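You operate a simulated robot arm through the tools that you are given. There is no shell and no other tool.

You run a simulated two-armed robot. Do the job below in one go: nothing can be reset, and whatever is moved stays where it is left.

Task
Sand the grey film off both cedar blocks and lay them in the napkins drawer.
Fine: sand them in their tray; set the sanding block back and shut the drawer. What is to be rubbed or washed off counts as gone when no trace of it is left.

The check looks at the end state, three seconds after you hand in, the way a careful person would. Anything else that was tipped, shoved, dropped, spilled or broken makes it a failure. Flat cloth is picked up by pressing the open fingertips on it (5 to 10 N) and closing them slowly along it; thin cloth reads only 2 to 8 mm in the jaws.

Robot
Two 7-joint arms with fingered hands on one trunk that stands fixed in place. Base frame: the origin is at the foot of the trunk, x ahead of it, y to its left, z up. Lengths are in mm, angles in rad, forces in N, time in s.
The left shoulder is at [70, 166, 1068], the right one opposite. With the tool pointing down near the work surface each hand reaches from about 100 to 960 mm from the base axis, measured 20 degrees to its own side. Payload 4.1 kg a hand.
Tool frame (each hand has its own): the origin (TCP) lies between the finger pads and is the grasp point; the fingertips stand 32 mm ahead of it; z points along the fingers, y is the line along which they close. The gripper opens to 108 mm. The gripper's body begins 38 mm behind the TCP. The gripper is a hand of 4 fingers: y runs from the thumb to the fingers, the wrist lies at [-16, -108, -186] in the tool frame, and closing takes about 1.5 s.
Orientation is that of the tool frame in the base frame, as a unit quaternion [w, x, y, z]. With the fingers straight down and the wrist toward the robot, the tool's x, y and z point along [0, 1, 0], [1, 0, 0] and [0, 0, -1] of the base frame.

Tools
- The arms move only by the tool send_rows. It takes "left_commands", "right_commands" or both (then of equal length, played together; a hand with none holds still); each is a list of rows, each a list of 7 numbers: the shift along the base's x, y, z in mm, then the turn, a rotation vector about the base's x, y, z in rad, then the finger opening in mm, from 0 to 108. In form: [[tx, ty, tz, rx, ry, rz, grip], ...]. A call has 1 to 20 rows; each row shifts and turns the commanded pose from where the row before left it. Rows are played at 5 a second. More than 50 mm and 0.15 rad between two rows, or a gripper value outside its range, and nothing of the call is played. A pose out of reach is approached as far as the arm can. The call stops where the force on the tool passes 40 N (or 10 N more than at its start, if that is more) or the arm is blocked; 0.2 s more then pass. Each finger travels about 45 mm/s and halts on what it meets, pressing with about 25 N; the grip force reading is that of the motor and also rises with nothing between the fingers. The clock runs only during rows and for 0.2 s after the last one: add rows that do not move to give the fingers time. It gives the time, the measured TCP pose, the force on the tool (base axes), the opening and the grip force at its end, in the units of the frame above (readings bear some noise), with the torque about the TCP (base axes, N m) and any sound that the robot's microphone picked up.
- Cameras (640 x 400 px; columns grow to the right, rows downward): "scene" is now at [130.5, -14.4, 1282.2]; the picture's right is [-0.16, -0.99, 0.00], its down [-0.69, 0.12, -0.71] and it looks along [0.70, -0.12, -0.70] (base axes); focal length 281 px, centre (320, 200). "left" rides on the left gripper at [-64, -93, -131] in its tool frame; the picture's right is [-0.80, -0.28, 0.53], its down [0.55, -0.71, 0.45] and it looks along [0.25, 0.65, 0.72] (tool axes); focal length 247 px, centre (320, 200). "right" rides on the right gripper at [64, -93, -132] in its tool frame; the picture's right is [-0.80, 0.28, -0.53], its down [-0.55, -0.71, 0.45] and it looks along [-0.25, 0.65, 0.72] (tool axes); focal length 247 px, centre (320, 200). There is no depth. A picture from a camera that has moved, and an enlarged one, comes with that camera's place and axes in the base frame and with its lens.
- snapshot(camera): a new picture of that camera. No time passes.
- move_column(by): slides the trunk up (or, below 0, down) by that many mm; the arms and the scene camera ride with it, the base frame stays. It gives what a move gives, with no picture.
- preshape(shape, hand): the hand has 4 fingers and takes this shape, open, in about a second: jaw (thumb against the fingers, like two jaws); tri (thumb and two fingers); tip (a fingertip pinch); poke (one finger out to press); point (the index stretched); flat (the hand flat); cup (the hand cupped); fist (a fist). The gripper value then closes the fingers along that shape, each until it touches; the sizes above hold for jaw. It gives what a move gives, with no picture.
- turn_head(pan, tilt): turns the head with the scene camera to pan (to the left, within 1.501 rad either way) and tilt (down, from -0.506 to 1.204), counted from straight ahead of the robot. It gives what a move gives.
- zoom(camera, box): a new picture of the part [left, top, right, bottom] of that camera's present view, enlarged. No time passes.
- job_done(): hands the job in; it is judged then, once.

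Places have to be worked out from the pictures, the camera data and where the tool is seen. Open the grippers and draw the arms clear of the work before you hand the job in, unless the task says otherwise.

The tools are called after "Call:" as a command line: name --argument value ..., lists and objects as JSON in quotes. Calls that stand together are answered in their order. send_rows: Moves the arms, as the interface text tells. Its arguments: {"type":"object","properties":{"left_commands":{"type":"array","items":{"type":"array","items":{"type":"number"}}},"right_commands":{"type":"array","items":{"type":"array","items":{"type":"number"}}}},"required":[]} The other tools are called the same way: move_column (by) slides the trunk up or down; preshape (shape, hand) gives the hand a shape; turn_head (pan, tilt) turns the head that bears the scene camera; snapshot (camera) takes a picture; zoom (camera, box) takes an enlarged picture of a part of a camera's view; job_done () hands the job in.

At the start:

```text
time: 0.0
left_tool_pos: [662.1, 123.3, 995.1]
left_orientation: [-0.001, 0.707, 0.708, -0.001]
left_ft_force: [0.3, -0.2, 0.0]
left_moment: [0.01, 0.0, -0.04]
left_opening: 107.6
left_gripper_force: 0.0
left_shape: jaw
right_tool_pos: [501.2, -449.8, 1043.5]
right_orientation: [0.0, 0.707, 0.707, 0.0]
right_ft_force: [-0.3, -0.1, 0.3]
right_moment: [0.0, -0.01, -0.01]
right_opening: 107.4
right_gripper_force: 0.1
right_shape: jaw
trunk travel left (down, up): [-575.0, 365.0]
head pan, tilt: [-0.166, 0.777]
```

scene: 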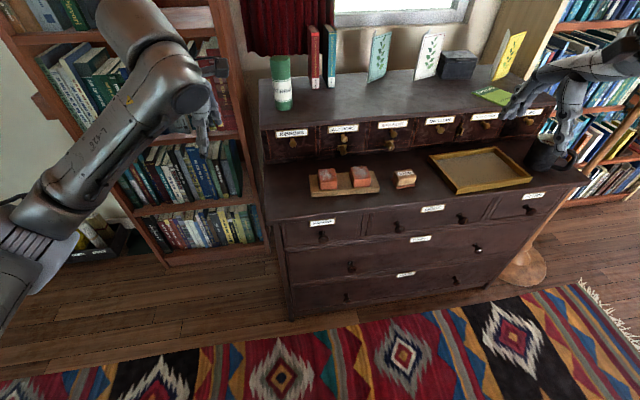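
right: 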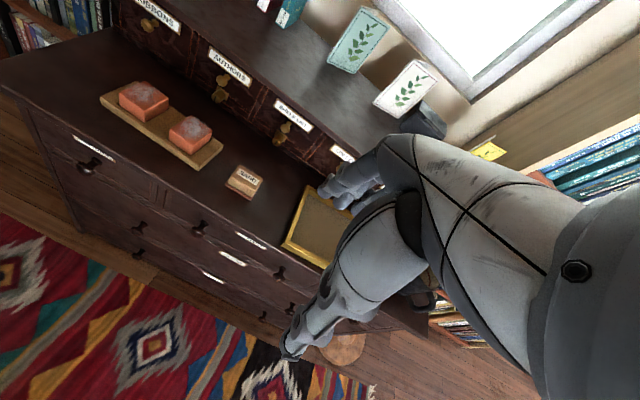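
left: 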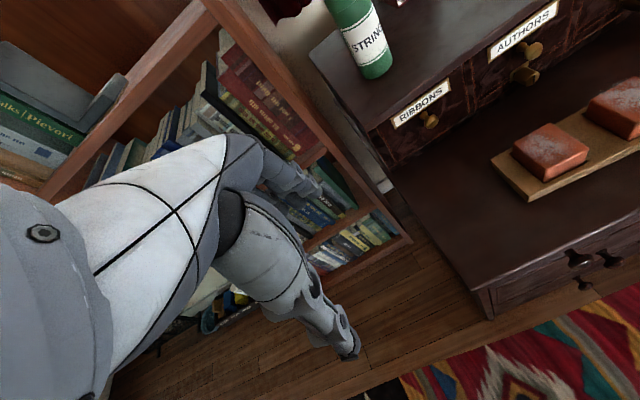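

I see a dresser with labelled drawers, a tray with two reddish cedar blocks bearing grey film, a sanding block next to it and a big yellow tray. I'll zoom in on the labels and objects first.

Call:
zoom --camera "scene" --box '[250, 110, 410, 210]'

Call:
zoom --camera "scene" --box '[400, 100, 560, 200]'

Call:
zoom --camera "scene" --box '[270, 190, 430, 290]'

Call:
zoom --camera "scene" --box '[400, 180, 560, 280]'

```text
4.00 times, centred on (330, 160) of scene
camera zoom: at [130.5, -14.4, 1282.2], right [-0.16, -0.99, 0.0], down [-0.69, 0.12, -0.71], along [0.7, -0.12, -0.7], focal length 1123 px, centre (280, 360)
```

zoom: 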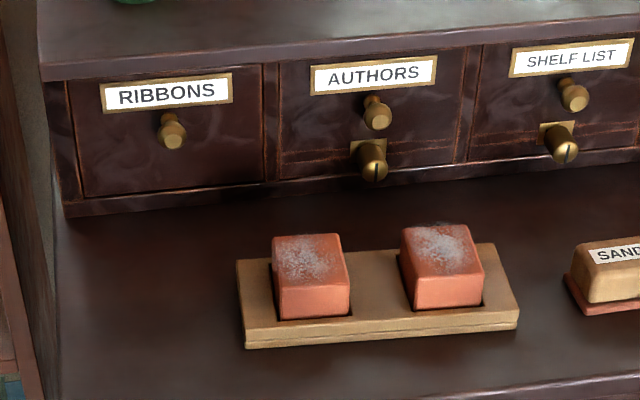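

```text
4.00 times, centred on (480, 150) of scene
camera zoom: at [130.5, -14.4, 1282.2], right [-0.16, -0.99, 0.0], down [-0.69, 0.12, -0.71], along [0.7, -0.12, -0.7], focal length 1123 px, centre (-320, 400)
```

zoom: 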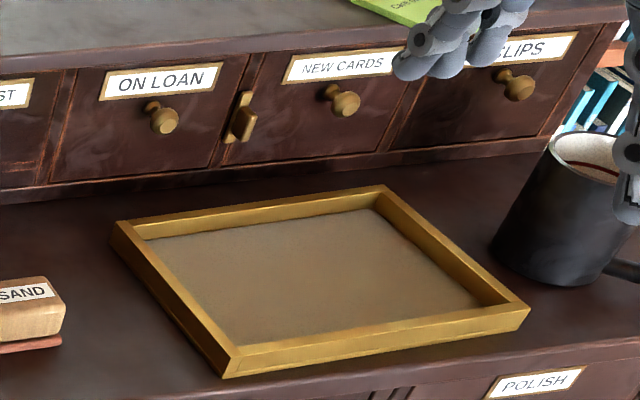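

```text
4.00 times, centred on (350, 240) of scene
camera zoom: at [130.5, -14.4, 1282.2], right [-0.16, -0.99, 0.0], down [-0.69, 0.12, -0.71], along [0.7, -0.12, -0.7], focal length 1123 px, centre (200, 40)
```

zoom: 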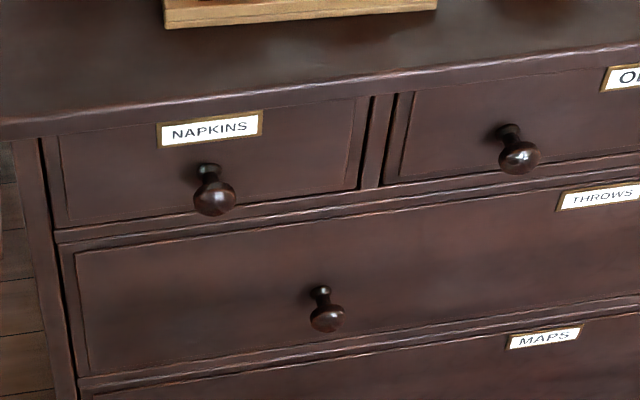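

```text
4.00 times, centred on (480, 230) of scene
camera zoom: at [130.5, -14.4, 1282.2], right [-0.16, -0.99, 0.0], down [-0.69, 0.12, -0.71], along [0.7, -0.12, -0.7], focal length 1123 px, centre (-320, 80)
```

zoom: 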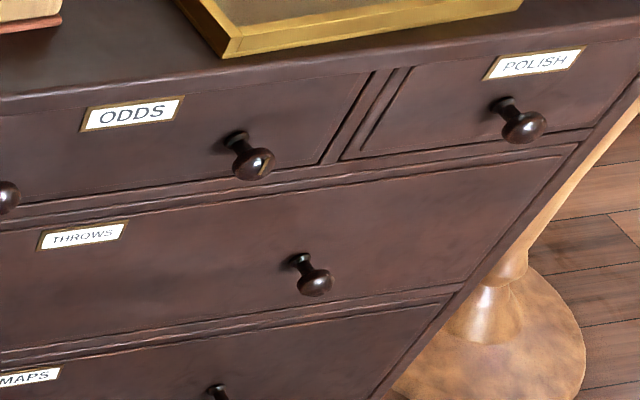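

The napkins drawer is the top-left one under the worktop. Next I zoom the wrist cameras to triangulate the blocks, tray and sanding block.

Call:
zoom --camera "right" --box '[80, 60, 280, 210]'

Call:
zoom --camera "left" --box '[460, 60, 640, 220]'

Call:
zoom --camera "right" --box '[40, 120, 200, 220]'

```text
2.67 times, centred on (180, 135) of right
camera zoom: at [408.8, -385.4, 1174.2], right [0.28, -0.8, 0.53], down [-0.71, -0.55, -0.45], along [0.65, -0.25, -0.72], focal length 659 px, centre (693, 373)
```

zoom: 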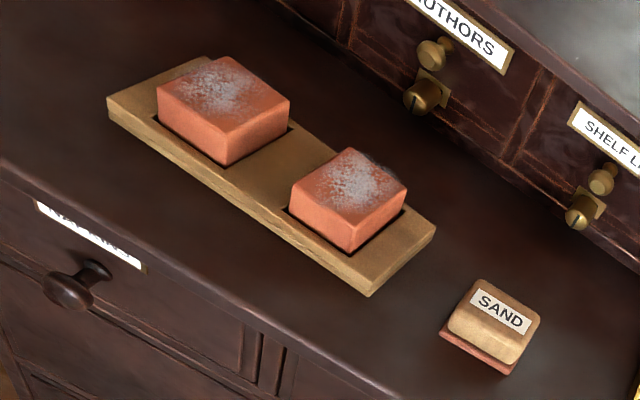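

```text
2.50 times, centred on (550, 140) of left
camera zoom: at [568.5, 60.8, 1126.3], right [-0.28, -0.8, -0.53], down [-0.71, 0.55, -0.45], along [0.65, 0.25, -0.72], focal length 617 px, centre (-255, 350)
```

zoom: 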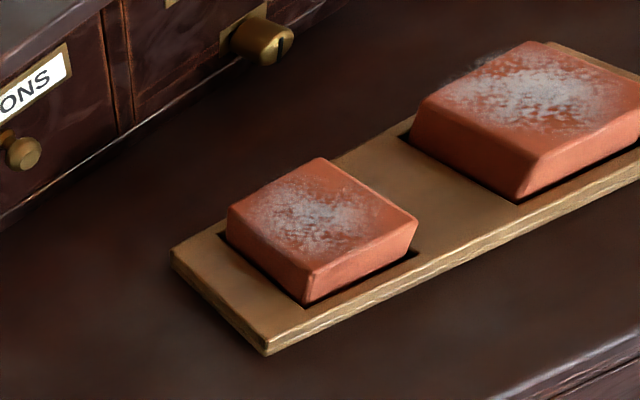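

```text
4.00 times, centred on (120, 170) of right
camera zoom: at [408.8, -385.4, 1174.2], right [0.28, -0.8, 0.53], down [-0.71, -0.55, -0.45], along [0.65, -0.25, -0.72], focal length 988 px, centre (1120, 320)
```

zoom: 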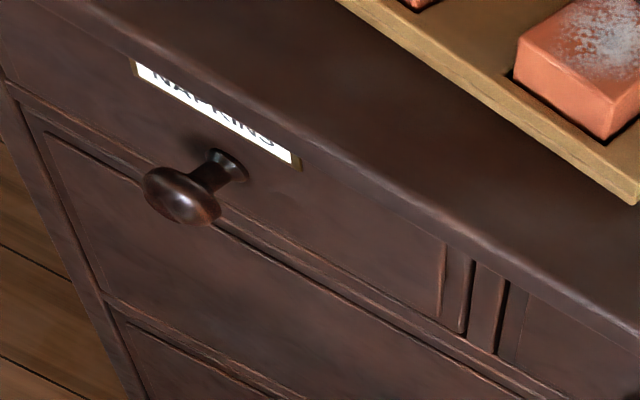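

Triangulating from the three cameras puts the block tops at z≈763, block 1 centre ≈(751,-140) and block 2 ≈(745,-236). The dresser front is about at x≈644. Now I want a close look at the sanding block and the knob.

Call:
zoom --camera "scene" --box '[380, 155, 428, 195]'

Call:
zoom --camera "right" --box '[210, 155, 274, 205]'

Call:
zoom --camera "scene" --box '[300, 150, 396, 210]'

```text
10.00 times, centred on (404, 175) of scene
camera zoom: at [130.5, -14.4, 1282.2], right [-0.16, -0.99, 0.0], down [-0.69, 0.12, -0.71], along [0.7, -0.12, -0.7], focal length 2808 px, centre (-520, 450)
```

zoom: 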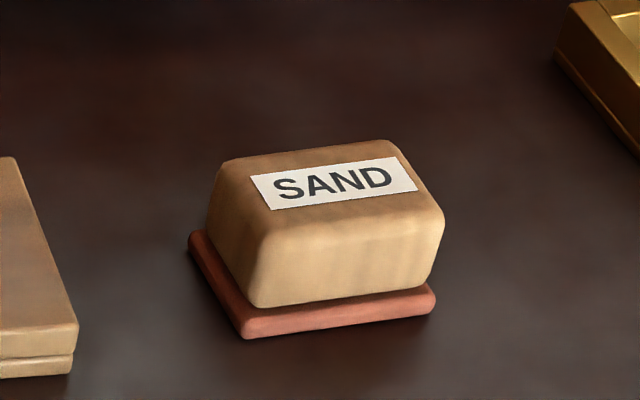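

```text
8.00 times, centred on (242, 180) of right
camera zoom: at [408.8, -385.4, 1174.2], right [0.28, -0.8, 0.53], down [-0.71, -0.55, -0.45], along [0.65, -0.25, -0.72], focal length 1976 px, centre (944, 360)
```

zoom: 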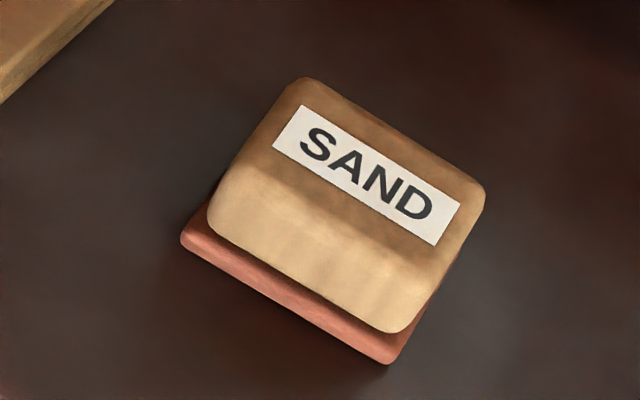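

```text
6.67 times, centred on (348, 180) of scene
camera zoom: at [130.5, -14.4, 1282.2], right [-0.16, -0.99, 0.0], down [-0.69, 0.12, -0.71], along [0.7, -0.12, -0.7], focal length 1872 px, centre (133, 333)
```

zoom: 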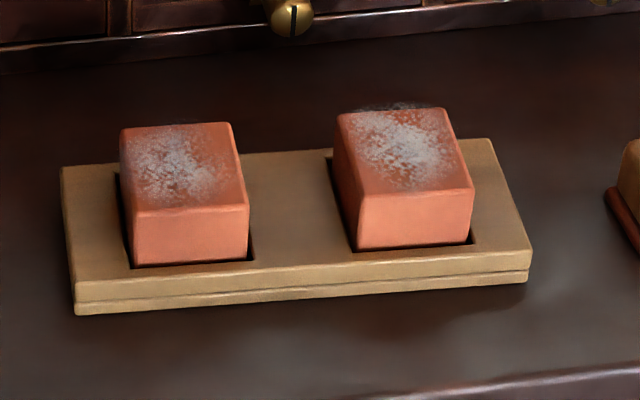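

The sanding block is centred near (724,-370), about 61 × 45 mm and 40 mm tall with its top at z≈760; the worktop is at z≈721. I'll bring the right hand above it (z≈900) for a closer look.

Call:
send_rows --right_commands '[[31.8, 11.4, -20.5, 0, 0, 0, 108], [31.8, 11.4, -20.5, 0, 0, 0, 108], [31.8, 11.4, -20.5, 0, 0, 0, 108], [31.8, 11.4, -20.5, 0, 0, 0, 108], [31.8, 11.4, -20.5, 0, 0, 0, 108], [31.8, 11.4, -20.5, 0, 0, 0, 108], [31.8, 11.4, -20.5, 0, 0, 0, 108], [0, 0, 0, 0, 0, 0, 108], [0, 0, 0, 0, 0, 0, 108]]'

Call:
snapshot --camera "right"

Call:
snapshot --camera "scene"

```text
time: 2.0
left_tool_pos: [662.4, 123.8, 995.3]
left_orientation: [-0.001, 0.707, 0.707, 0.0]
left_ft_force: [-1.0, -0.2, 0.4]
left_moment: [-0.04, -0.03, 0.01]
left_opening: 107.5
left_gripper_force: 0.1
left_shape: jaw
right_tool_pos: [707.3, -376.7, 910.1]
right_orientation: [0.001, 0.707, 0.707, 0.0]
right_ft_force: [0.5, -0.2, -0.3]
right_moment: [-0.02, 0.01, 0.02]
right_opening: 107.8
right_gripper_force: 0.0
right_shape: jaw
right hand out of reach, approached as far as the arm can: row 7
trunk travel left (down, up): [-575.0, 365.0]
head pan, tilt: [-0.166, 0.777]
```

```text
taken
camera right: at [613.2, -312.4, 1041.4], right [0.28, -0.8, 0.53], down [-0.71, -0.55, -0.45], along [0.65, -0.25, -0.72], focal length 247 px, centre (320, 200)
```

right: 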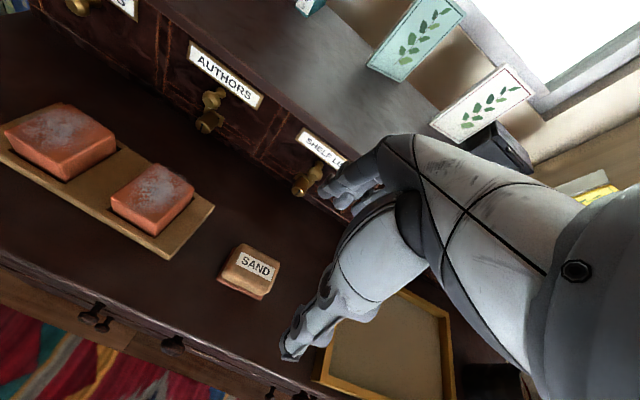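

```text
taken
camera scene: at [130.9, -14.5, 1282.1], right [-0.16, -0.99, 0.0], down [-0.69, 0.12, -0.71], along [0.7, -0.12, -0.7], focal length 281 px, centre (320, 200)
```

scene: 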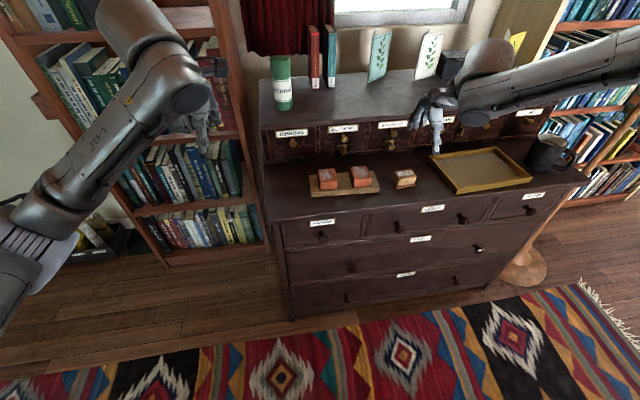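

The arm reported its reach limit before the target, probably because shoulder and wrist are at nearly the same height. I'll raise the trunk by 150 mm to give the forearm a better slope and retry.

Call:
move_column --by 150

Call:
send_rows --right_commands '[[0, 0, -30, 0, 0, 0, 108], [0, 0, -30, 0, 0, 0, 108], [0, 0, -30, 0, 0, 0, 108], [0, 0, -30, 0, 0, 0, 108], [0, 0, -30, 0, 0, 0, 108], [0, 0, 0, 0, 0, 0, 108], [0, 0, 0, 0, 0, 0, 108]]'

Call:
snapshot --camera "scene"

```text
time: 3.8
left_tool_pos: [662.3, 124.0, 1143.7]
left_orientation: [-0.001, 0.707, 0.708, 0.0]
left_ft_force: [-0.6, 0.3, -0.4]
left_moment: [0.03, -0.01, 0.0]
left_opening: 107.7
left_gripper_force: 0.0
left_shape: jaw
right_tool_pos: [705.2, -377.1, 1060.4]
right_orientation: [0.0, 0.708, 0.707, 0.001]
right_ft_force: [0.7, -0.1, -1.0]
right_moment: [-0.01, -0.01, -0.03]
right_opening: 108.1
right_gripper_force: 0.1
right_shape: jaw
trunk travel left (down, up): [-725.0, 215.0]
head pan, tilt: [-0.166, 0.777]
```

```text
time: 5.3
left_tool_pos: [661.2, 123.3, 1145.2]
left_orientation: [0.0, 0.707, 0.707, 0.0]
left_ft_force: [-1.3, 0.1, -0.4]
left_moment: [0.0, 0.02, 0.0]
left_opening: 107.9
left_gripper_force: 0.0
left_shape: jaw
right_tool_pos: [640.1, -395.7, 968.6]
right_orientation: [0.0, 0.707, 0.707, 0.0]
right_ft_force: [0.0, -0.6, 0.0]
right_moment: [-0.02, 0.0, -0.03]
right_opening: 107.6
right_gripper_force: 0.1
right_shape: jaw
right hand out of reach, approached as far as the arm can: row 1, 2, 3, 4, 5
trunk travel left (down, up): [-725.0, 215.0]
head pan, tilt: [-0.166, 0.777]
```

```text
taken
camera scene: at [130.6, -14.5, 1432.2], right [-0.16, -0.99, 0.0], down [-0.69, 0.12, -0.71], along [0.7, -0.12, -0.7], focal length 281 px, centre (320, 200)
```

scene: 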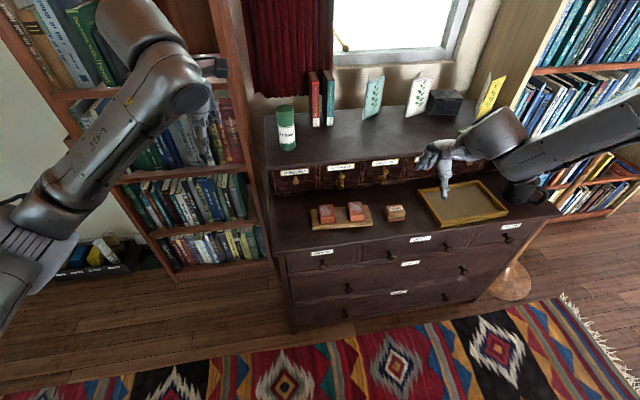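

Raising the trunk made reach worse, so the limit comes from the arm's configuration. I'll turn the head to see how the right arm's elbow lies.

Call:
turn_head --pan -0.9 --tilt 0.5

Call:
snapshot --camera "scene"

Call:
turn_head --pan 0.7 --tilt 0.6

Call:
snapshot --camera "scene"

```text
time: 6.4
left_tool_pos: [661.4, 124.4, 1143.8]
left_orientation: [0.0, 0.707, 0.707, -0.001]
left_ft_force: [0.0, -0.5, 0.1]
left_moment: [-0.01, -0.01, -0.03]
left_opening: 107.9
left_gripper_force: 0.0
left_shape: jaw
right_tool_pos: [640.0, -395.2, 970.5]
right_orientation: [0.0, 0.707, 0.707, 0.0]
right_ft_force: [0.9, 0.3, 0.6]
right_moment: [0.04, -0.02, -0.01]
right_opening: 107.7
right_gripper_force: 0.2
right_shape: jaw
trunk travel left (down, up): [-725.0, 215.0]
head pan, tilt: [-0.901, 0.499]
```

```text
taken
camera scene: at [106.6, -72.3, 1456.3], right [-0.78, -0.62, 0.0], down [-0.3, 0.38, -0.88], along [0.55, -0.69, -0.48], focal length 281 px, centre (320, 200)
```

scene: 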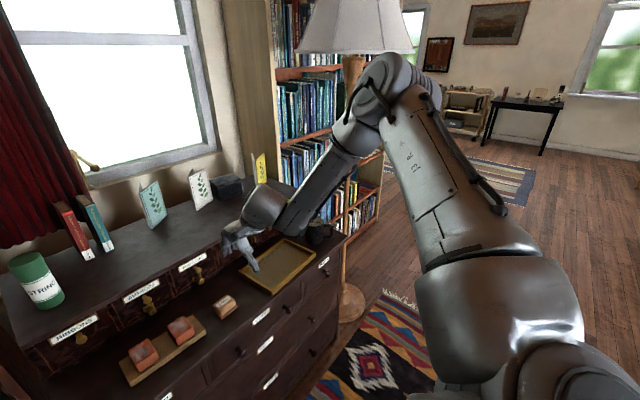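

```text
time: 8.1
left_tool_pos: [662.3, 123.6, 1145.1]
left_orientation: [-0.001, 0.707, 0.707, 0.0]
left_ft_force: [0.3, 0.2, -0.7]
left_moment: [0.01, 0.01, 0.0]
left_opening: 107.6
left_gripper_force: 0.1
left_shape: jaw
right_tool_pos: [639.8, -395.1, 969.1]
right_orientation: [0.0, 0.707, 0.707, -0.001]
right_ft_force: [0.2, -0.1, 0.3]
right_moment: [0.01, -0.03, 0.02]
right_opening: 107.5
right_gripper_force: 0.0
right_shape: jaw
trunk travel left (down, up): [-725.0, 215.0]
head pan, tilt: [0.7, 0.6]
```

```text
taken
camera scene: at [117.7, 55.9, 1447.3], right [0.64, -0.77, 0.0], down [-0.43, -0.36, -0.82], along [0.63, 0.53, -0.57], focal length 281 px, centre (320, 200)
```

scene: 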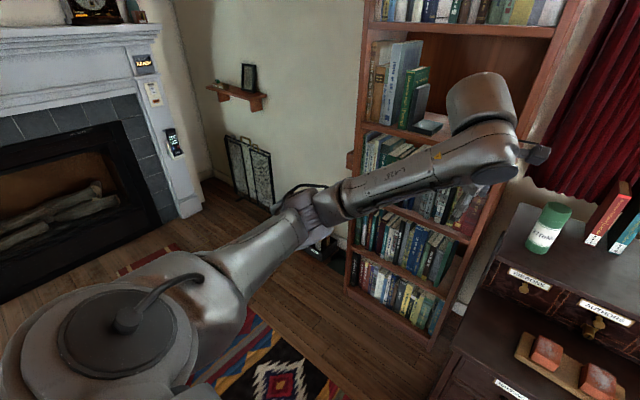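

The right elbow is raised and out to the right, so the limit is in the joints. I'll test whether yawing the hand (wrist swung to the right) frees more reach.

Call:
send_rows --right_commands '[[0, 0, 0, 0, 0, 0.12, 108], [0, 0, 0, 0, 0, 0.12, 108], [0, 0, 0, 0, 0, 0.12, 108], [0, 0, 0, 0, 0, 0.12, 108], [0, 0, 0, 0, 0, 0, 108]]'

```text
time: 9.3
left_tool_pos: [662.5, 123.6, 1144.8]
left_orientation: [0.0, 0.707, 0.708, -0.001]
left_ft_force: [0.3, 0.4, 0.1]
left_moment: [0.0, 0.04, 0.02]
left_opening: 107.6
left_gripper_force: 0.1
left_shape: jaw
right_tool_pos: [641.4, -396.5, 972.3]
right_orientation: [0.0, 0.67, 0.742, 0.005]
right_ft_force: [0.0, -0.1, -0.2]
right_moment: [0.04, 0.02, -0.01]
right_opening: 107.7
right_gripper_force: 0.0
right_shape: jaw
right hand out of reach, approached as far as the arm can: row 2, 3, 4
trunk travel left (down, up): [-725.0, 215.0]
head pan, tilt: [0.7, 0.6]
```

Positive yaw hits a limit almost at once. I'll try the opposite yaw and then see whether the hand can move forward.

Call:
send_rows --right_commands '[[0, 0, 0, 0, 0, -0.12, 108], [0, 0, 0, 0, 0, -0.12, 108], [0, 0, 0, 0, 0, -0.12, 108], [0, 0, 0, 0, 0, -0.12, 108], [0, 0, 0, 0, 0, -0.12, 108], [0, 0, 0, 0, 0, 0, 108]]'

Call:
send_rows --right_commands '[[30, 8, -10, 0, 0, 0, 108], [30, 8, -10, 0, 0, 0, 108], [30, 8, -10, 0, 0, 0, 108], [0, 0, 0, 0, 0, 0, 108]]'

```text
time: 10.7
left_tool_pos: [662.6, 124.7, 1143.8]
left_orientation: [-0.001, 0.707, 0.707, 0.0]
left_ft_force: [-0.3, -0.1, -0.3]
left_moment: [0.02, 0.04, 0.01]
left_opening: 107.6
left_gripper_force: 0.0
left_shape: jaw
right_tool_pos: [629.2, -401.7, 981.1]
right_orientation: [0.002, 0.86, 0.51, 0.003]
right_ft_force: [-0.3, 0.2, 0.3]
right_moment: [-0.01, -0.02, 0.02]
right_opening: 107.8
right_gripper_force: 0.1
right_shape: jaw
right hand out of reach, approached as far as the arm can: row 3, 4, 5
trunk travel left (down, up): [-725.0, 215.0]
head pan, tilt: [0.7, 0.6]
```

```text
time: 11.7
left_tool_pos: [661.3, 123.4, 1144.5]
left_orientation: [-0.001, 0.707, 0.707, 0.0]
left_ft_force: [-0.2, 0.0, 0.2]
left_moment: [-0.02, 0.0, 0.0]
left_opening: 107.4
left_gripper_force: 0.1
left_shape: jaw
right_tool_pos: [652.6, -405.1, 1000.6]
right_orientation: [0.003, 0.86, 0.511, 0.003]
right_ft_force: [0.6, -0.1, -0.1]
right_moment: [0.01, 0.02, -0.04]
right_opening: 107.8
right_gripper_force: 0.1
right_shape: jaw
right hand out of reach, approached as far as the arm can: row 1, 2, 3
trunk travel left (down, up): [-725.0, 215.0]
head pan, tilt: [0.7, 0.6]
```

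Reach improves when the wrist is high relative to the shoulder, so the trunk should go down instead. I'll retract both hands toward the robot first so nothing hits the dresser when lowering.

Call:
send_rows --right_commands '[[-20, -2, 10, 0, 0, 0.05, 108], [-20, -2, 10, 0, 0, 0.05, 108], [-20, -2, 10, 0, 0, 0.05, 108], [-20, -2, 10, 0, 0, 0.05, 108], [-20, -2, 10, 0, 0, 0.05, 108], [-20, -2, 10, 0, 0, 0.05, 108], [-20, -2, 10, 0, 0, 0.05, 108], [-20, -2, 10, 0, 0, 0.05, 108], [-20, -2, 10, 0, 0, 0.05, 108], [0, 0, 0, 0, 0, 0.05, 108], [0, 0, 0, 0, 0, 0, 108]]' --left_commands '[[-22, 10, 0, 0, 0, 0, 108], [-22, 10, 0, 0, 0, 0, 108], [-22, 10, 0, 0, 0, 0, 108], [-22, 10, 0, 0, 0, 0, 108], [-22, 10, 0, 0, 0, 0, 108], [-22, 10, 0, 0, 0, 0, 108], [-22, 10, 0, 0, 0, 0, 108], [-22, 10, 0, 0, 0, 0, 108], [-22, 10, 0, 0, 0, 0, 108], [0, 0, 0, 0, 0, 0, 108], [0, 0, 0, 0, 0, 0, 108]]'

```text
time: 14.1
left_tool_pos: [519.2, 214.0, 1155.2]
left_orientation: [-0.001, 0.707, 0.707, -0.001]
left_ft_force: [0.3, 0.0, -0.3]
left_moment: [0.0, -0.02, -0.01]
left_opening: 107.5
left_gripper_force: 0.0
left_shape: jaw
left hand out of reach, approached as far as the arm can: row 7, 8, 9
right_tool_pos: [471.6, -422.9, 1091.1]
right_orientation: [0.001, 0.706, 0.708, 0.003]
right_ft_force: [0.6, -0.3, 0.1]
right_moment: [0.01, 0.01, -0.05]
right_opening: 107.7
right_gripper_force: 0.1
right_shape: jaw
trunk travel left (down, up): [-725.0, 215.0]
head pan, tilt: [0.7, 0.6]
```

Both hands are clear of the dresser. I lower the trunk by 350 mm (shoulder to ≈868).

Call:
move_column --by -350

Call:
turn_head --pan -0.35 --tilt 0.5

Call:
snapshot --camera "scene"

```text
time: 17.5
left_tool_pos: [519.4, 214.6, 806.6]
left_orientation: [-0.001, 0.707, 0.707, -0.001]
left_ft_force: [-0.5, 0.4, 0.2]
left_moment: [0.03, 0.01, 0.0]
left_opening: 107.6
left_gripper_force: 0.0
left_shape: jaw
right_tool_pos: [470.6, -423.8, 741.7]
right_orientation: [0.001, 0.707, 0.707, 0.003]
right_ft_force: [-0.2, 0.3, -0.2]
right_moment: [-0.01, -0.02, -0.03]
right_opening: 107.8
right_gripper_force: 0.1
right_shape: jaw
trunk travel left (down, up): [-375.0, 565.0]
head pan, tilt: [0.7, 0.6]
```

```text
time: 18.8
left_tool_pos: [519.3, 213.7, 806.0]
left_orientation: [-0.002, 0.706, 0.708, -0.001]
left_ft_force: [-0.1, -0.1, 0.2]
left_moment: [0.0, 0.0, 0.0]
left_opening: 107.7
left_gripper_force: 0.0
left_shape: jaw
right_tool_pos: [472.0, -422.5, 741.2]
right_orientation: [0.001, 0.707, 0.708, 0.003]
right_ft_force: [-0.4, -0.1, -0.3]
right_moment: [-0.01, -0.01, -0.03]
right_opening: 107.9
right_gripper_force: 0.1
right_shape: jaw
trunk travel left (down, up): [-375.0, 565.0]
head pan, tilt: [-0.351, 0.499]
```

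```text
taken
camera scene: at [135.3, -32.2, 1106.3], right [-0.34, -0.94, 0.0], down [-0.45, 0.16, -0.88], along [0.82, -0.3, -0.48], focal length 281 px, centre (320, 200)
```

scene: 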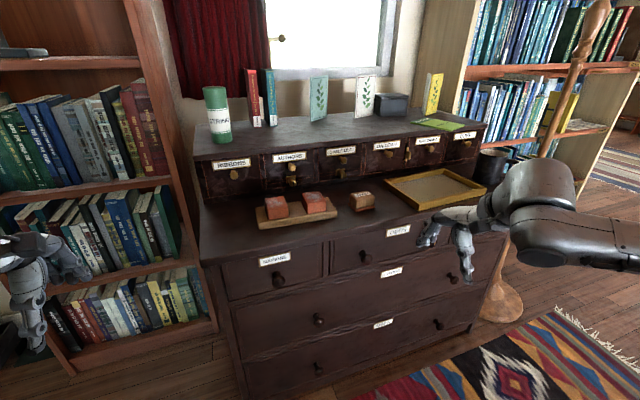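

Now I raise the right hand in front of the dresser and then move it forward over the sanding block at z≈880 to test reach.

Call:
send_rows --right_commands '[[0, 0, 40, 0, 0, 0, 108], [0, 0, 40, 0, 0, 0, 108], [0, 0, 40, 0, 0, 0, 108], [30, 6, 20, 0, 0, 0, 108], [31, 7, 0, 0, 0, 0, 108], [31, 7, 0, 0, 0, 0, 108], [32, 7, 0, 0, 0, 0, 108], [32, 7, 0, 0, 0, 0, 108], [32, 7, 0, 0, 0, 0, 108], [32, 6, 0, 0, 0, 0, 108], [32, 6, 0, 0, 0, 0, 108], [0, 0, 0, 0, 0, 0, 108], [0, 0, 0, 0, 0, 0, 108]]'

Call:
snapshot --camera "scene"

Call:
snapshot --camera "right"

```text
time: 21.6
left_tool_pos: [518.7, 215.0, 805.2]
left_orientation: [-0.002, 0.707, 0.707, -0.001]
left_ft_force: [0.2, -0.5, -0.4]
left_moment: [0.02, -0.01, -0.02]
left_opening: 107.6
left_gripper_force: 0.1
left_shape: jaw
right_tool_pos: [724.0, -371.6, 880.1]
right_orientation: [0.001, 0.707, 0.708, 0.004]
right_ft_force: [-0.4, 0.1, 0.6]
right_moment: [-0.03, 0.0, -0.03]
right_opening: 107.7
right_gripper_force: 0.1
right_shape: jaw
trunk travel left (down, up): [-375.0, 565.0]
head pan, tilt: [-0.351, 0.499]
```

```text
taken
camera scene: at [135.6, -32.3, 1106.3], right [-0.34, -0.94, 0.0], down [-0.45, 0.16, -0.88], along [0.82, -0.3, -0.48], focal length 281 px, centre (320, 200)
```

scene: 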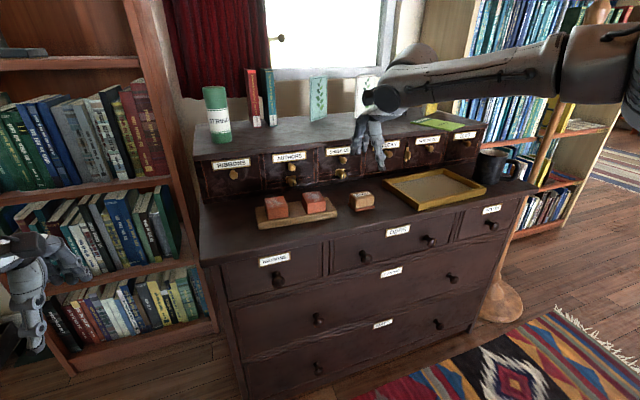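

```text
taken
camera right: at [630.3, -307.9, 1011.0], right [0.28, -0.8, 0.53], down [-0.7, -0.55, -0.45], along [0.65, -0.25, -0.71], focal length 247 px, centre (320, 200)
```

right: 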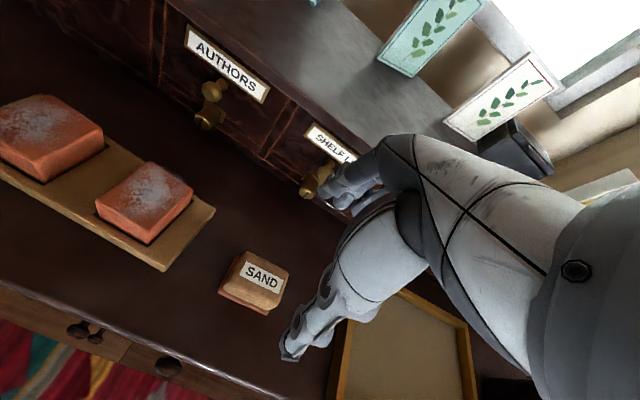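

Reach is fine now. I'll zoom the scene and right cameras to refine positions from this new viewpoint.

Call:
zoom --camera "scene" --box '[340, 180, 388, 220]'

Call:
zoom --camera "scene" --box '[248, 180, 344, 240]'

Call:
zoom --camera "scene" --box '[200, 220, 360, 320]'

Call:
zoom --camera "right" --box '[0, 80, 320, 280]'

```text
10.00 times, centred on (364, 200) of scene
camera zoom: at [135.6, -32.3, 1106.3], right [-0.34, -0.94, 0.0], down [-0.45, 0.16, -0.88], along [0.82, -0.3, -0.48], focal length 2808 px, centre (-120, 200)
```

zoom: 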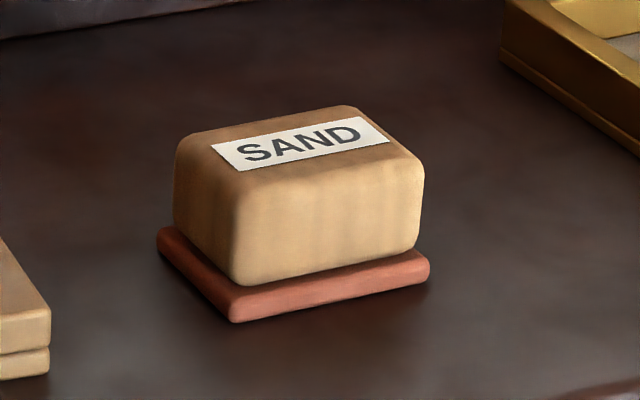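

```text
6.67 times, centred on (296, 210) of scene
camera zoom: at [135.6, -32.3, 1106.3], right [-0.34, -0.94, 0.0], down [-0.45, 0.16, -0.88], along [0.82, -0.3, -0.48], focal length 1872 px, centre (480, 133)
```

zoom: 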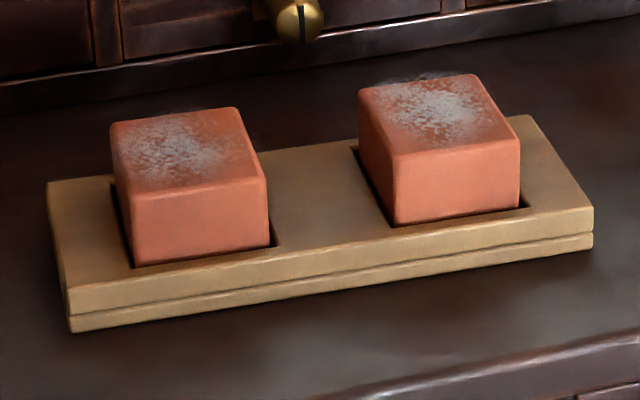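

```text
4.00 times, centred on (280, 270) of scene
camera zoom: at [135.6, -32.3, 1106.3], right [-0.34, -0.94, 0.0], down [-0.45, 0.16, -0.88], along [0.82, -0.3, -0.48], focal length 1123 px, centre (480, -80)
```

zoom: 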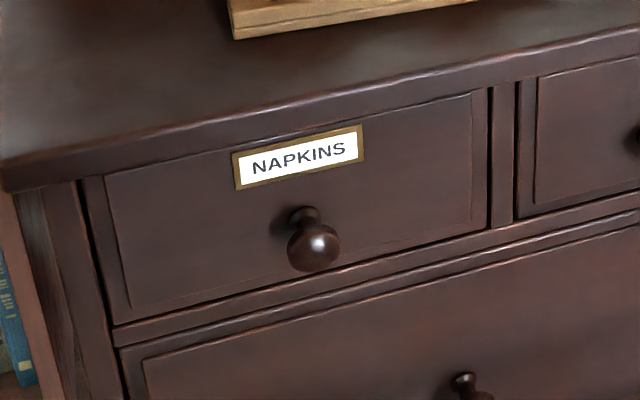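

```text
2.00 times, centred on (160, 180) of right
camera zoom: at [630.3, -307.9, 1011.0], right [0.28, -0.8, 0.53], down [-0.7, -0.55, -0.45], along [0.65, -0.25, -0.71], focal length 494 px, centre (640, 240)
```

zoom: 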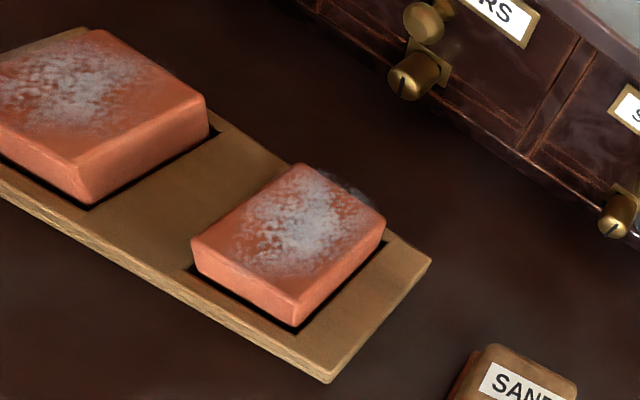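

Refined: sanding block centre ≈(723,-368), top z≈761; block tops z≈763, block 1 centre ≈(752,-140), block 2 ≈(748,-238), both yawed about -0.06 rad. I descend open over the sanding block, to z≈795 first, then check.

Call:
send_rows --right_commands '[[0, 2, -28, 0, 0, 0, 108], [0, 0, -28, 0, 0, 0, 108], [0, 0, -29, 0, 0, 0, 108], [0, 0, 0, 0, 0, 0, 108], [0, 0, 0, 0, 0, 0, 108]]'

Call:
snapshot --camera "right"

Call:
zoom --camera "scene" --box '[310, 120, 438, 220]'

```text
time: 22.8
left_tool_pos: [520.5, 213.9, 804.5]
left_orientation: [-0.001, 0.707, 0.707, -0.001]
left_ft_force: [-0.3, -0.4, -0.2]
left_moment: [0.0, -0.04, -0.03]
left_opening: 108.0
left_gripper_force: 0.1
left_shape: jaw
right_tool_pos: [724.6, -367.7, 796.0]
right_orientation: [0.001, 0.706, 0.708, 0.004]
right_ft_force: [-0.5, 0.9, 0.5]
right_moment: [0.01, 0.01, 0.0]
right_opening: 107.7
right_gripper_force: 0.0
right_shape: jaw
trunk travel left (down, up): [-375.0, 565.0]
head pan, tilt: [-0.351, 0.499]
```

```text
taken
camera right: at [629.8, -304.6, 926.4], right [0.28, -0.8, 0.53], down [-0.7, -0.55, -0.45], along [0.66, -0.25, -0.71], focal length 247 px, centre (320, 200)
```

right: 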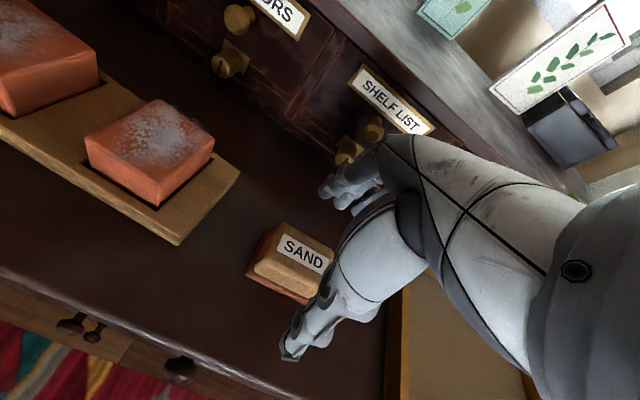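

```text
4.00 times, centred on (374, 170) of scene
camera zoom: at [135.4, -32.3, 1106.3], right [-0.34, -0.94, 0.0], down [-0.45, 0.16, -0.88], along [0.82, -0.3, -0.48], focal length 1123 px, centre (104, 320)
```

zoom: 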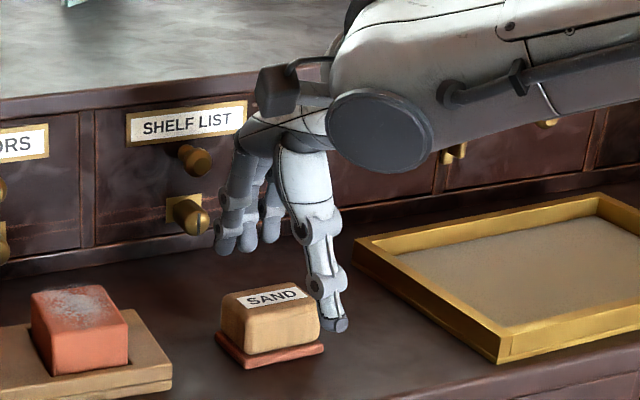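

The thumb tip appears about 12 mm to the right of the TCP line, so I shift 8 mm left to centre the pinch on the sanding block, then descend to TCP z≈767 (tips just above the red pad).

Call:
send_rows --right_commands '[[-1, 8, 0, 0, 0, 0, 108], [0, 0, -15, 0, 0, 0, 108], [0, 0, -14, 0, 0, 0, 108], [0, 0, 0, 0, 0, 0, 108], [0, 0, 0, 0, 0, 0, 108]]'

Call:
snapshot --camera "right"

Call:
zoom --camera "scene" --box '[310, 120, 438, 220]'

```text
time: 24.0
left_tool_pos: [519.2, 215.5, 807.1]
left_orientation: [-0.002, 0.707, 0.707, -0.001]
left_ft_force: [0.5, -1.0, -1.3]
left_moment: [-0.05, -0.04, 0.0]
left_opening: 107.6
left_gripper_force: 0.1
left_shape: jaw
right_tool_pos: [722.5, -360.3, 766.7]
right_orientation: [0.002, 0.706, 0.708, 0.004]
right_ft_force: [-0.2, -0.7, 0.0]
right_moment: [0.03, -0.01, -0.02]
right_opening: 107.7
right_gripper_force: 0.0
right_shape: jaw
trunk travel left (down, up): [-375.0, 565.0]
head pan, tilt: [-0.351, 0.499]
```

```text
taken
camera right: at [629.1, -296.9, 897.3], right [0.28, -0.8, 0.53], down [-0.7, -0.55, -0.45], along [0.66, -0.25, -0.71], focal length 247 px, centre (320, 200)
```

right: 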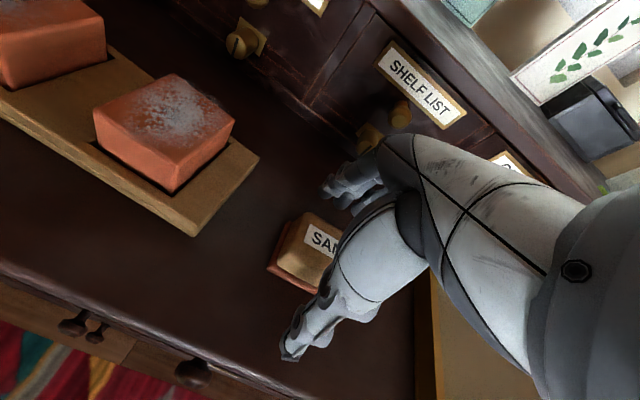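

```text
4.00 times, centred on (374, 170) of scene
camera zoom: at [135.4, -32.2, 1106.3], right [-0.34, -0.94, 0.0], down [-0.45, 0.16, -0.88], along [0.82, -0.3, -0.48], focal length 1123 px, centre (104, 320)
```

zoom: 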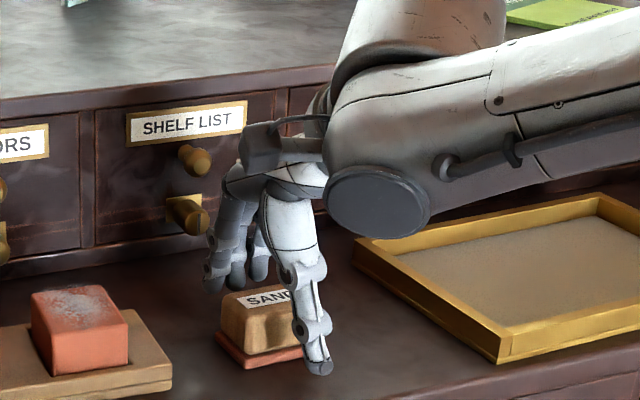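

The thumb sits at ≈(665,-371) and the fingers at ≈(790,-355…-394), straddling the sanding block well. I shift 3 mm back in x and close.

Call:
send_rows --right_commands '[[-3, 2, 0, 0, 0, 0, 90], [0, 0, 0, 0, 0, 0, 75], [0, 0, 0, 0, 0, 0, 60], [0, 0, 0, 0, 0, 0, 50], [0, 0, 0, 0, 0, 0, 40], [0, 0, 0, 0, 0, 0, 30], [0, 0, 0, 0, 0, 0, 20], [0, 0, 0, 0, 0, 0, 20], [0, 0, 0, 0, 0, 0, 20], [0, 0, 0, 0, 0, 0, 20]]'

Call:
snapshot --camera "right"

Call:
zoom --camera "scene" --box '[310, 120, 438, 220]'

```text
time: 26.2
left_tool_pos: [519.7, 215.0, 805.7]
left_orientation: [-0.001, 0.707, 0.707, -0.001]
left_ft_force: [-0.7, -0.8, -0.9]
left_moment: [-0.02, 0.0, 0.02]
left_opening: 107.4
left_gripper_force: 0.0
left_shape: jaw
right_tool_pos: [718.5, -358.5, 767.3]
right_orientation: [0.001, 0.706, 0.708, 0.004]
right_ft_force: [-0.5, 0.1, 0.2]
right_moment: [0.02, 0.01, 0.0]
right_opening: 36.7
right_gripper_force: 24.8
right_shape: jaw
trunk travel left (down, up): [-375.0, 565.0]
head pan, tilt: [-0.351, 0.499]
```

```text
taken
camera right: at [626.0, -295.0, 897.3], right [0.28, -0.8, 0.53], down [-0.7, -0.55, -0.45], along [0.66, -0.25, -0.71], focal length 247 px, centre (320, 200)
```

right: 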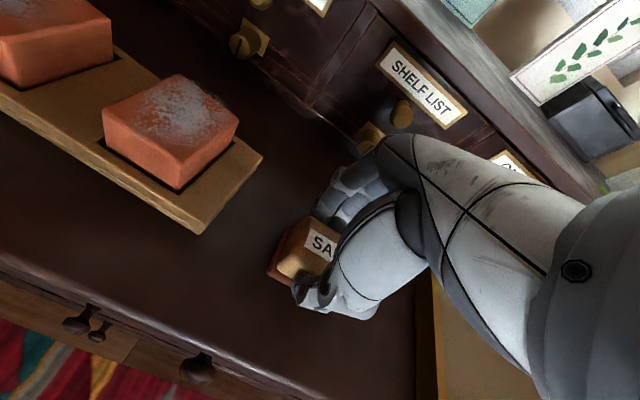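

```text
4.00 times, centred on (374, 170) of scene
camera zoom: at [135.4, -32.2, 1106.3], right [-0.34, -0.94, 0.0], down [-0.45, 0.16, -0.88], along [0.82, -0.3, -0.48], focal length 1123 px, centre (104, 320)
```

zoom: 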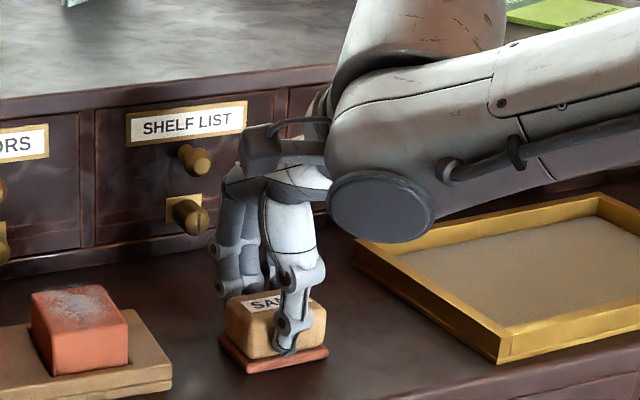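

The sanding block is gripped (36.7 mm opening, 25 N); it was drawn about 6 mm toward the robot in the grasp, which I'll undo at put-back. Now lift and carry it over block 2.

Call:
send_rows --right_commands '[[0, 0, 15, 0, 0, 0, 20], [0, 0, 30, 0, 0, 0, 20], [0, 0, 30, 0, 0, 0, 20], [7.5, 32, 5, 0, 0, 0, 20], [7.5, 32, 0, 0, 0, 0, 20], [8, 33, 0, 0, 0, 0, 20], [8, 33, 0, 0, 0, 0, 20], [0, 0, 0, 0, 0, 0, 20], [0, 0, 0, 0, 0, 0, 20]]'

Call:
snapshot --camera "right"

Call:
snapshot --camera "scene"

Call:
zoom --camera "scene" --box '[250, 120, 378, 220]'

```text
time: 28.2
left_tool_pos: [519.9, 213.9, 805.5]
left_orientation: [-0.001, 0.707, 0.707, -0.001]
left_ft_force: [0.3, -0.4, 0.8]
left_moment: [0.0, -0.02, 0.01]
left_opening: 107.8
left_gripper_force: 0.0
left_shape: jaw
right_tool_pos: [694.1, -261.5, 852.3]
right_orientation: [0.001, 0.706, 0.708, 0.005]
right_ft_force: [0.5, 0.4, -0.1]
right_moment: [-0.02, -0.01, -0.04]
right_opening: 36.7
right_gripper_force: 25.5
right_shape: jaw
right hand out of reach, approached as far as the arm can: row 5, 6, 7
trunk travel left (down, up): [-375.0, 565.0]
head pan, tilt: [-0.351, 0.499]
```

```text
taken
camera right: at [599.6, -198.1, 982.2], right [0.28, -0.8, 0.53], down [-0.7, -0.55, -0.46], along [0.66, -0.24, -0.71], focal length 247 px, centre (320, 200)
```

right: 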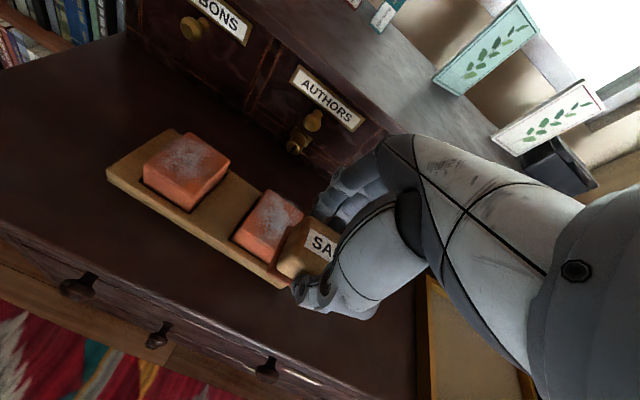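

```text
taken
camera scene: at [135.3, -32.1, 1106.3], right [-0.34, -0.94, 0.0], down [-0.45, 0.16, -0.88], along [0.82, -0.3, -0.48], focal length 281 px, centre (320, 200)
```

scene: 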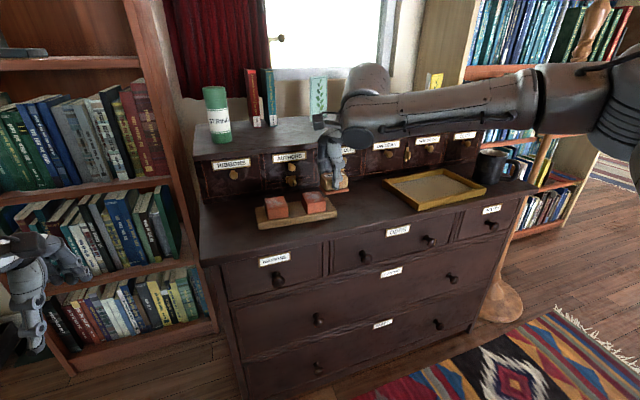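

```text
4.00 times, centred on (314, 170) of scene
camera zoom: at [135.3, -32.1, 1106.3], right [-0.34, -0.94, 0.0], down [-0.45, 0.16, -0.88], along [0.82, -0.3, -0.48], focal length 1123 px, centre (344, 320)
```

zoom: 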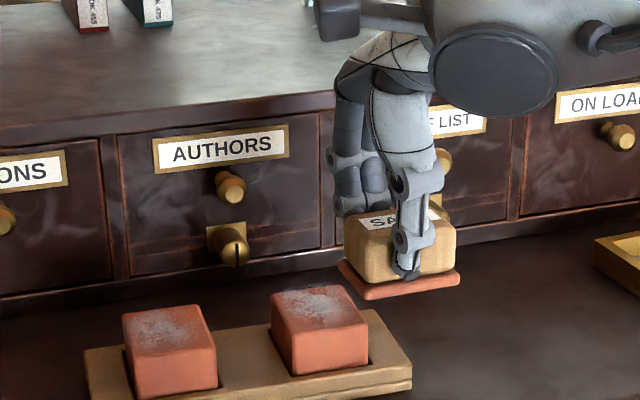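

Moving left hit a wrist limit at (694,-261,852); the forearm comes in from the right, so yawing the hand counter-clockwise should relax the wrist. I test that.

Call:
send_rows --right_commands '[[0, 0, 0, 0, 0, 0.12, 20], [0, 0, 0, 0, 0, 0.12, 20], [0, 0, 0, 0, 0, 0.12, 20], [0, 0, 0, 0, 0, 0.12, 20], [0, 0, 0, 0, 0, 0, 20]]'

Call:
send_rows --right_commands '[[10, 6, 0, 0, 0, 0, 20], [10, 6, 0, 0, 0, 0, 20], [10, 6, 0, 0, 0, 0, 20], [0, 0, 0, 0, 0, 0, 20]]'

```text
time: 29.4
left_tool_pos: [519.6, 214.5, 806.2]
left_orientation: [-0.001, 0.707, 0.707, -0.001]
left_ft_force: [-0.1, 1.3, 0.1]
left_moment: [0.01, 0.02, -0.02]
left_opening: 107.6
left_gripper_force: 0.0
left_shape: jaw
right_tool_pos: [693.3, -260.6, 852.4]
right_orientation: [0.001, 0.517, 0.856, 0.004]
right_ft_force: [-0.1, 0.5, -0.2]
right_moment: [-0.01, -0.02, -0.01]
right_opening: 36.8
right_gripper_force: 24.8
right_shape: jaw
trunk travel left (down, up): [-375.0, 565.0]
head pan, tilt: [-0.351, 0.499]
```

```text
time: 30.4
left_tool_pos: [519.3, 214.4, 805.1]
left_orientation: [-0.002, 0.707, 0.707, -0.002]
left_ft_force: [0.0, 0.6, 1.4]
left_moment: [-0.01, -0.02, 0.01]
left_opening: 107.5
left_gripper_force: 0.0
left_shape: jaw
right_tool_pos: [697.1, -256.0, 854.2]
right_orientation: [0.001, 0.518, 0.855, 0.005]
right_ft_force: [-0.5, 0.8, -1.0]
right_moment: [-0.01, -0.02, -0.02]
right_opening: 36.5
right_gripper_force: 24.8
right_shape: jaw
right hand out of reach, approached as far as the arm can: row 1, 2, 3
trunk travel left (down, up): [-375.0, 565.0]
head pan, tilt: [-0.351, 0.499]
```

Yaw moved freely but the position stays limited. I'll look at the arm's posture again to understand where the elbow is stuck.

Call:
turn_head --pan -1.0 --tilt 0.45

Call:
snapshot --camera "scene"

Call:
turn_head --pan -1.45 --tilt 0.5

Call:
snapshot --camera "scene"

```text
time: 31.5
left_tool_pos: [519.7, 213.8, 806.3]
left_orientation: [-0.001, 0.707, 0.707, -0.001]
left_ft_force: [0.7, -0.1, -1.1]
left_moment: [-0.02, -0.01, 0.01]
left_opening: 107.7
left_gripper_force: 0.2
left_shape: jaw
right_tool_pos: [697.5, -256.2, 853.3]
right_orientation: [0.002, 0.518, 0.855, 0.004]
right_ft_force: [0.3, 0.6, -0.5]
right_moment: [0.0, -0.01, 0.02]
right_opening: 36.9
right_gripper_force: 24.5
right_shape: jaw
trunk travel left (down, up): [-375.0, 565.0]
head pan, tilt: [-1.0, 0.45]
```

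```text
taken
camera scene: at [99.7, -78.2, 1110.8], right [-0.84, -0.54, 0.0], down [-0.24, 0.37, -0.9], along [0.49, -0.76, -0.44], focal length 281 px, centre (320, 200)
```

scene: 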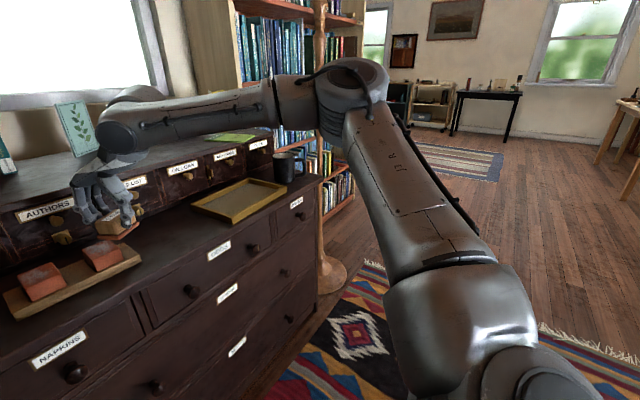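

```text
time: 32.4
left_tool_pos: [520.1, 213.0, 805.1]
left_orientation: [0.0, 0.707, 0.707, -0.001]
left_ft_force: [-0.9, -0.2, -0.1]
left_moment: [-0.03, 0.01, -0.01]
left_opening: 107.9
left_gripper_force: 0.0
left_shape: jaw
right_tool_pos: [697.4, -257.1, 852.3]
right_orientation: [0.001, 0.518, 0.856, 0.004]
right_ft_force: [0.0, -0.7, -0.6]
right_moment: [0.0, -0.01, -0.01]
right_opening: 37.0
right_gripper_force: 24.8
right_shape: jaw
trunk travel left (down, up): [-375.0, 565.0]
head pan, tilt: [-1.45, 0.499]
```

```text
taken
camera scene: at [61.0, -91.3, 1106.4], right [-0.99, -0.12, 0.0], down [-0.06, 0.48, -0.88], along [0.11, -0.87, -0.48], focal length 281 px, centre (320, 200)
```

scene: 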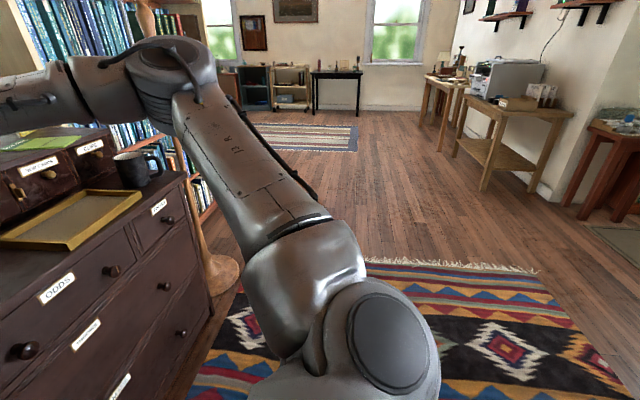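

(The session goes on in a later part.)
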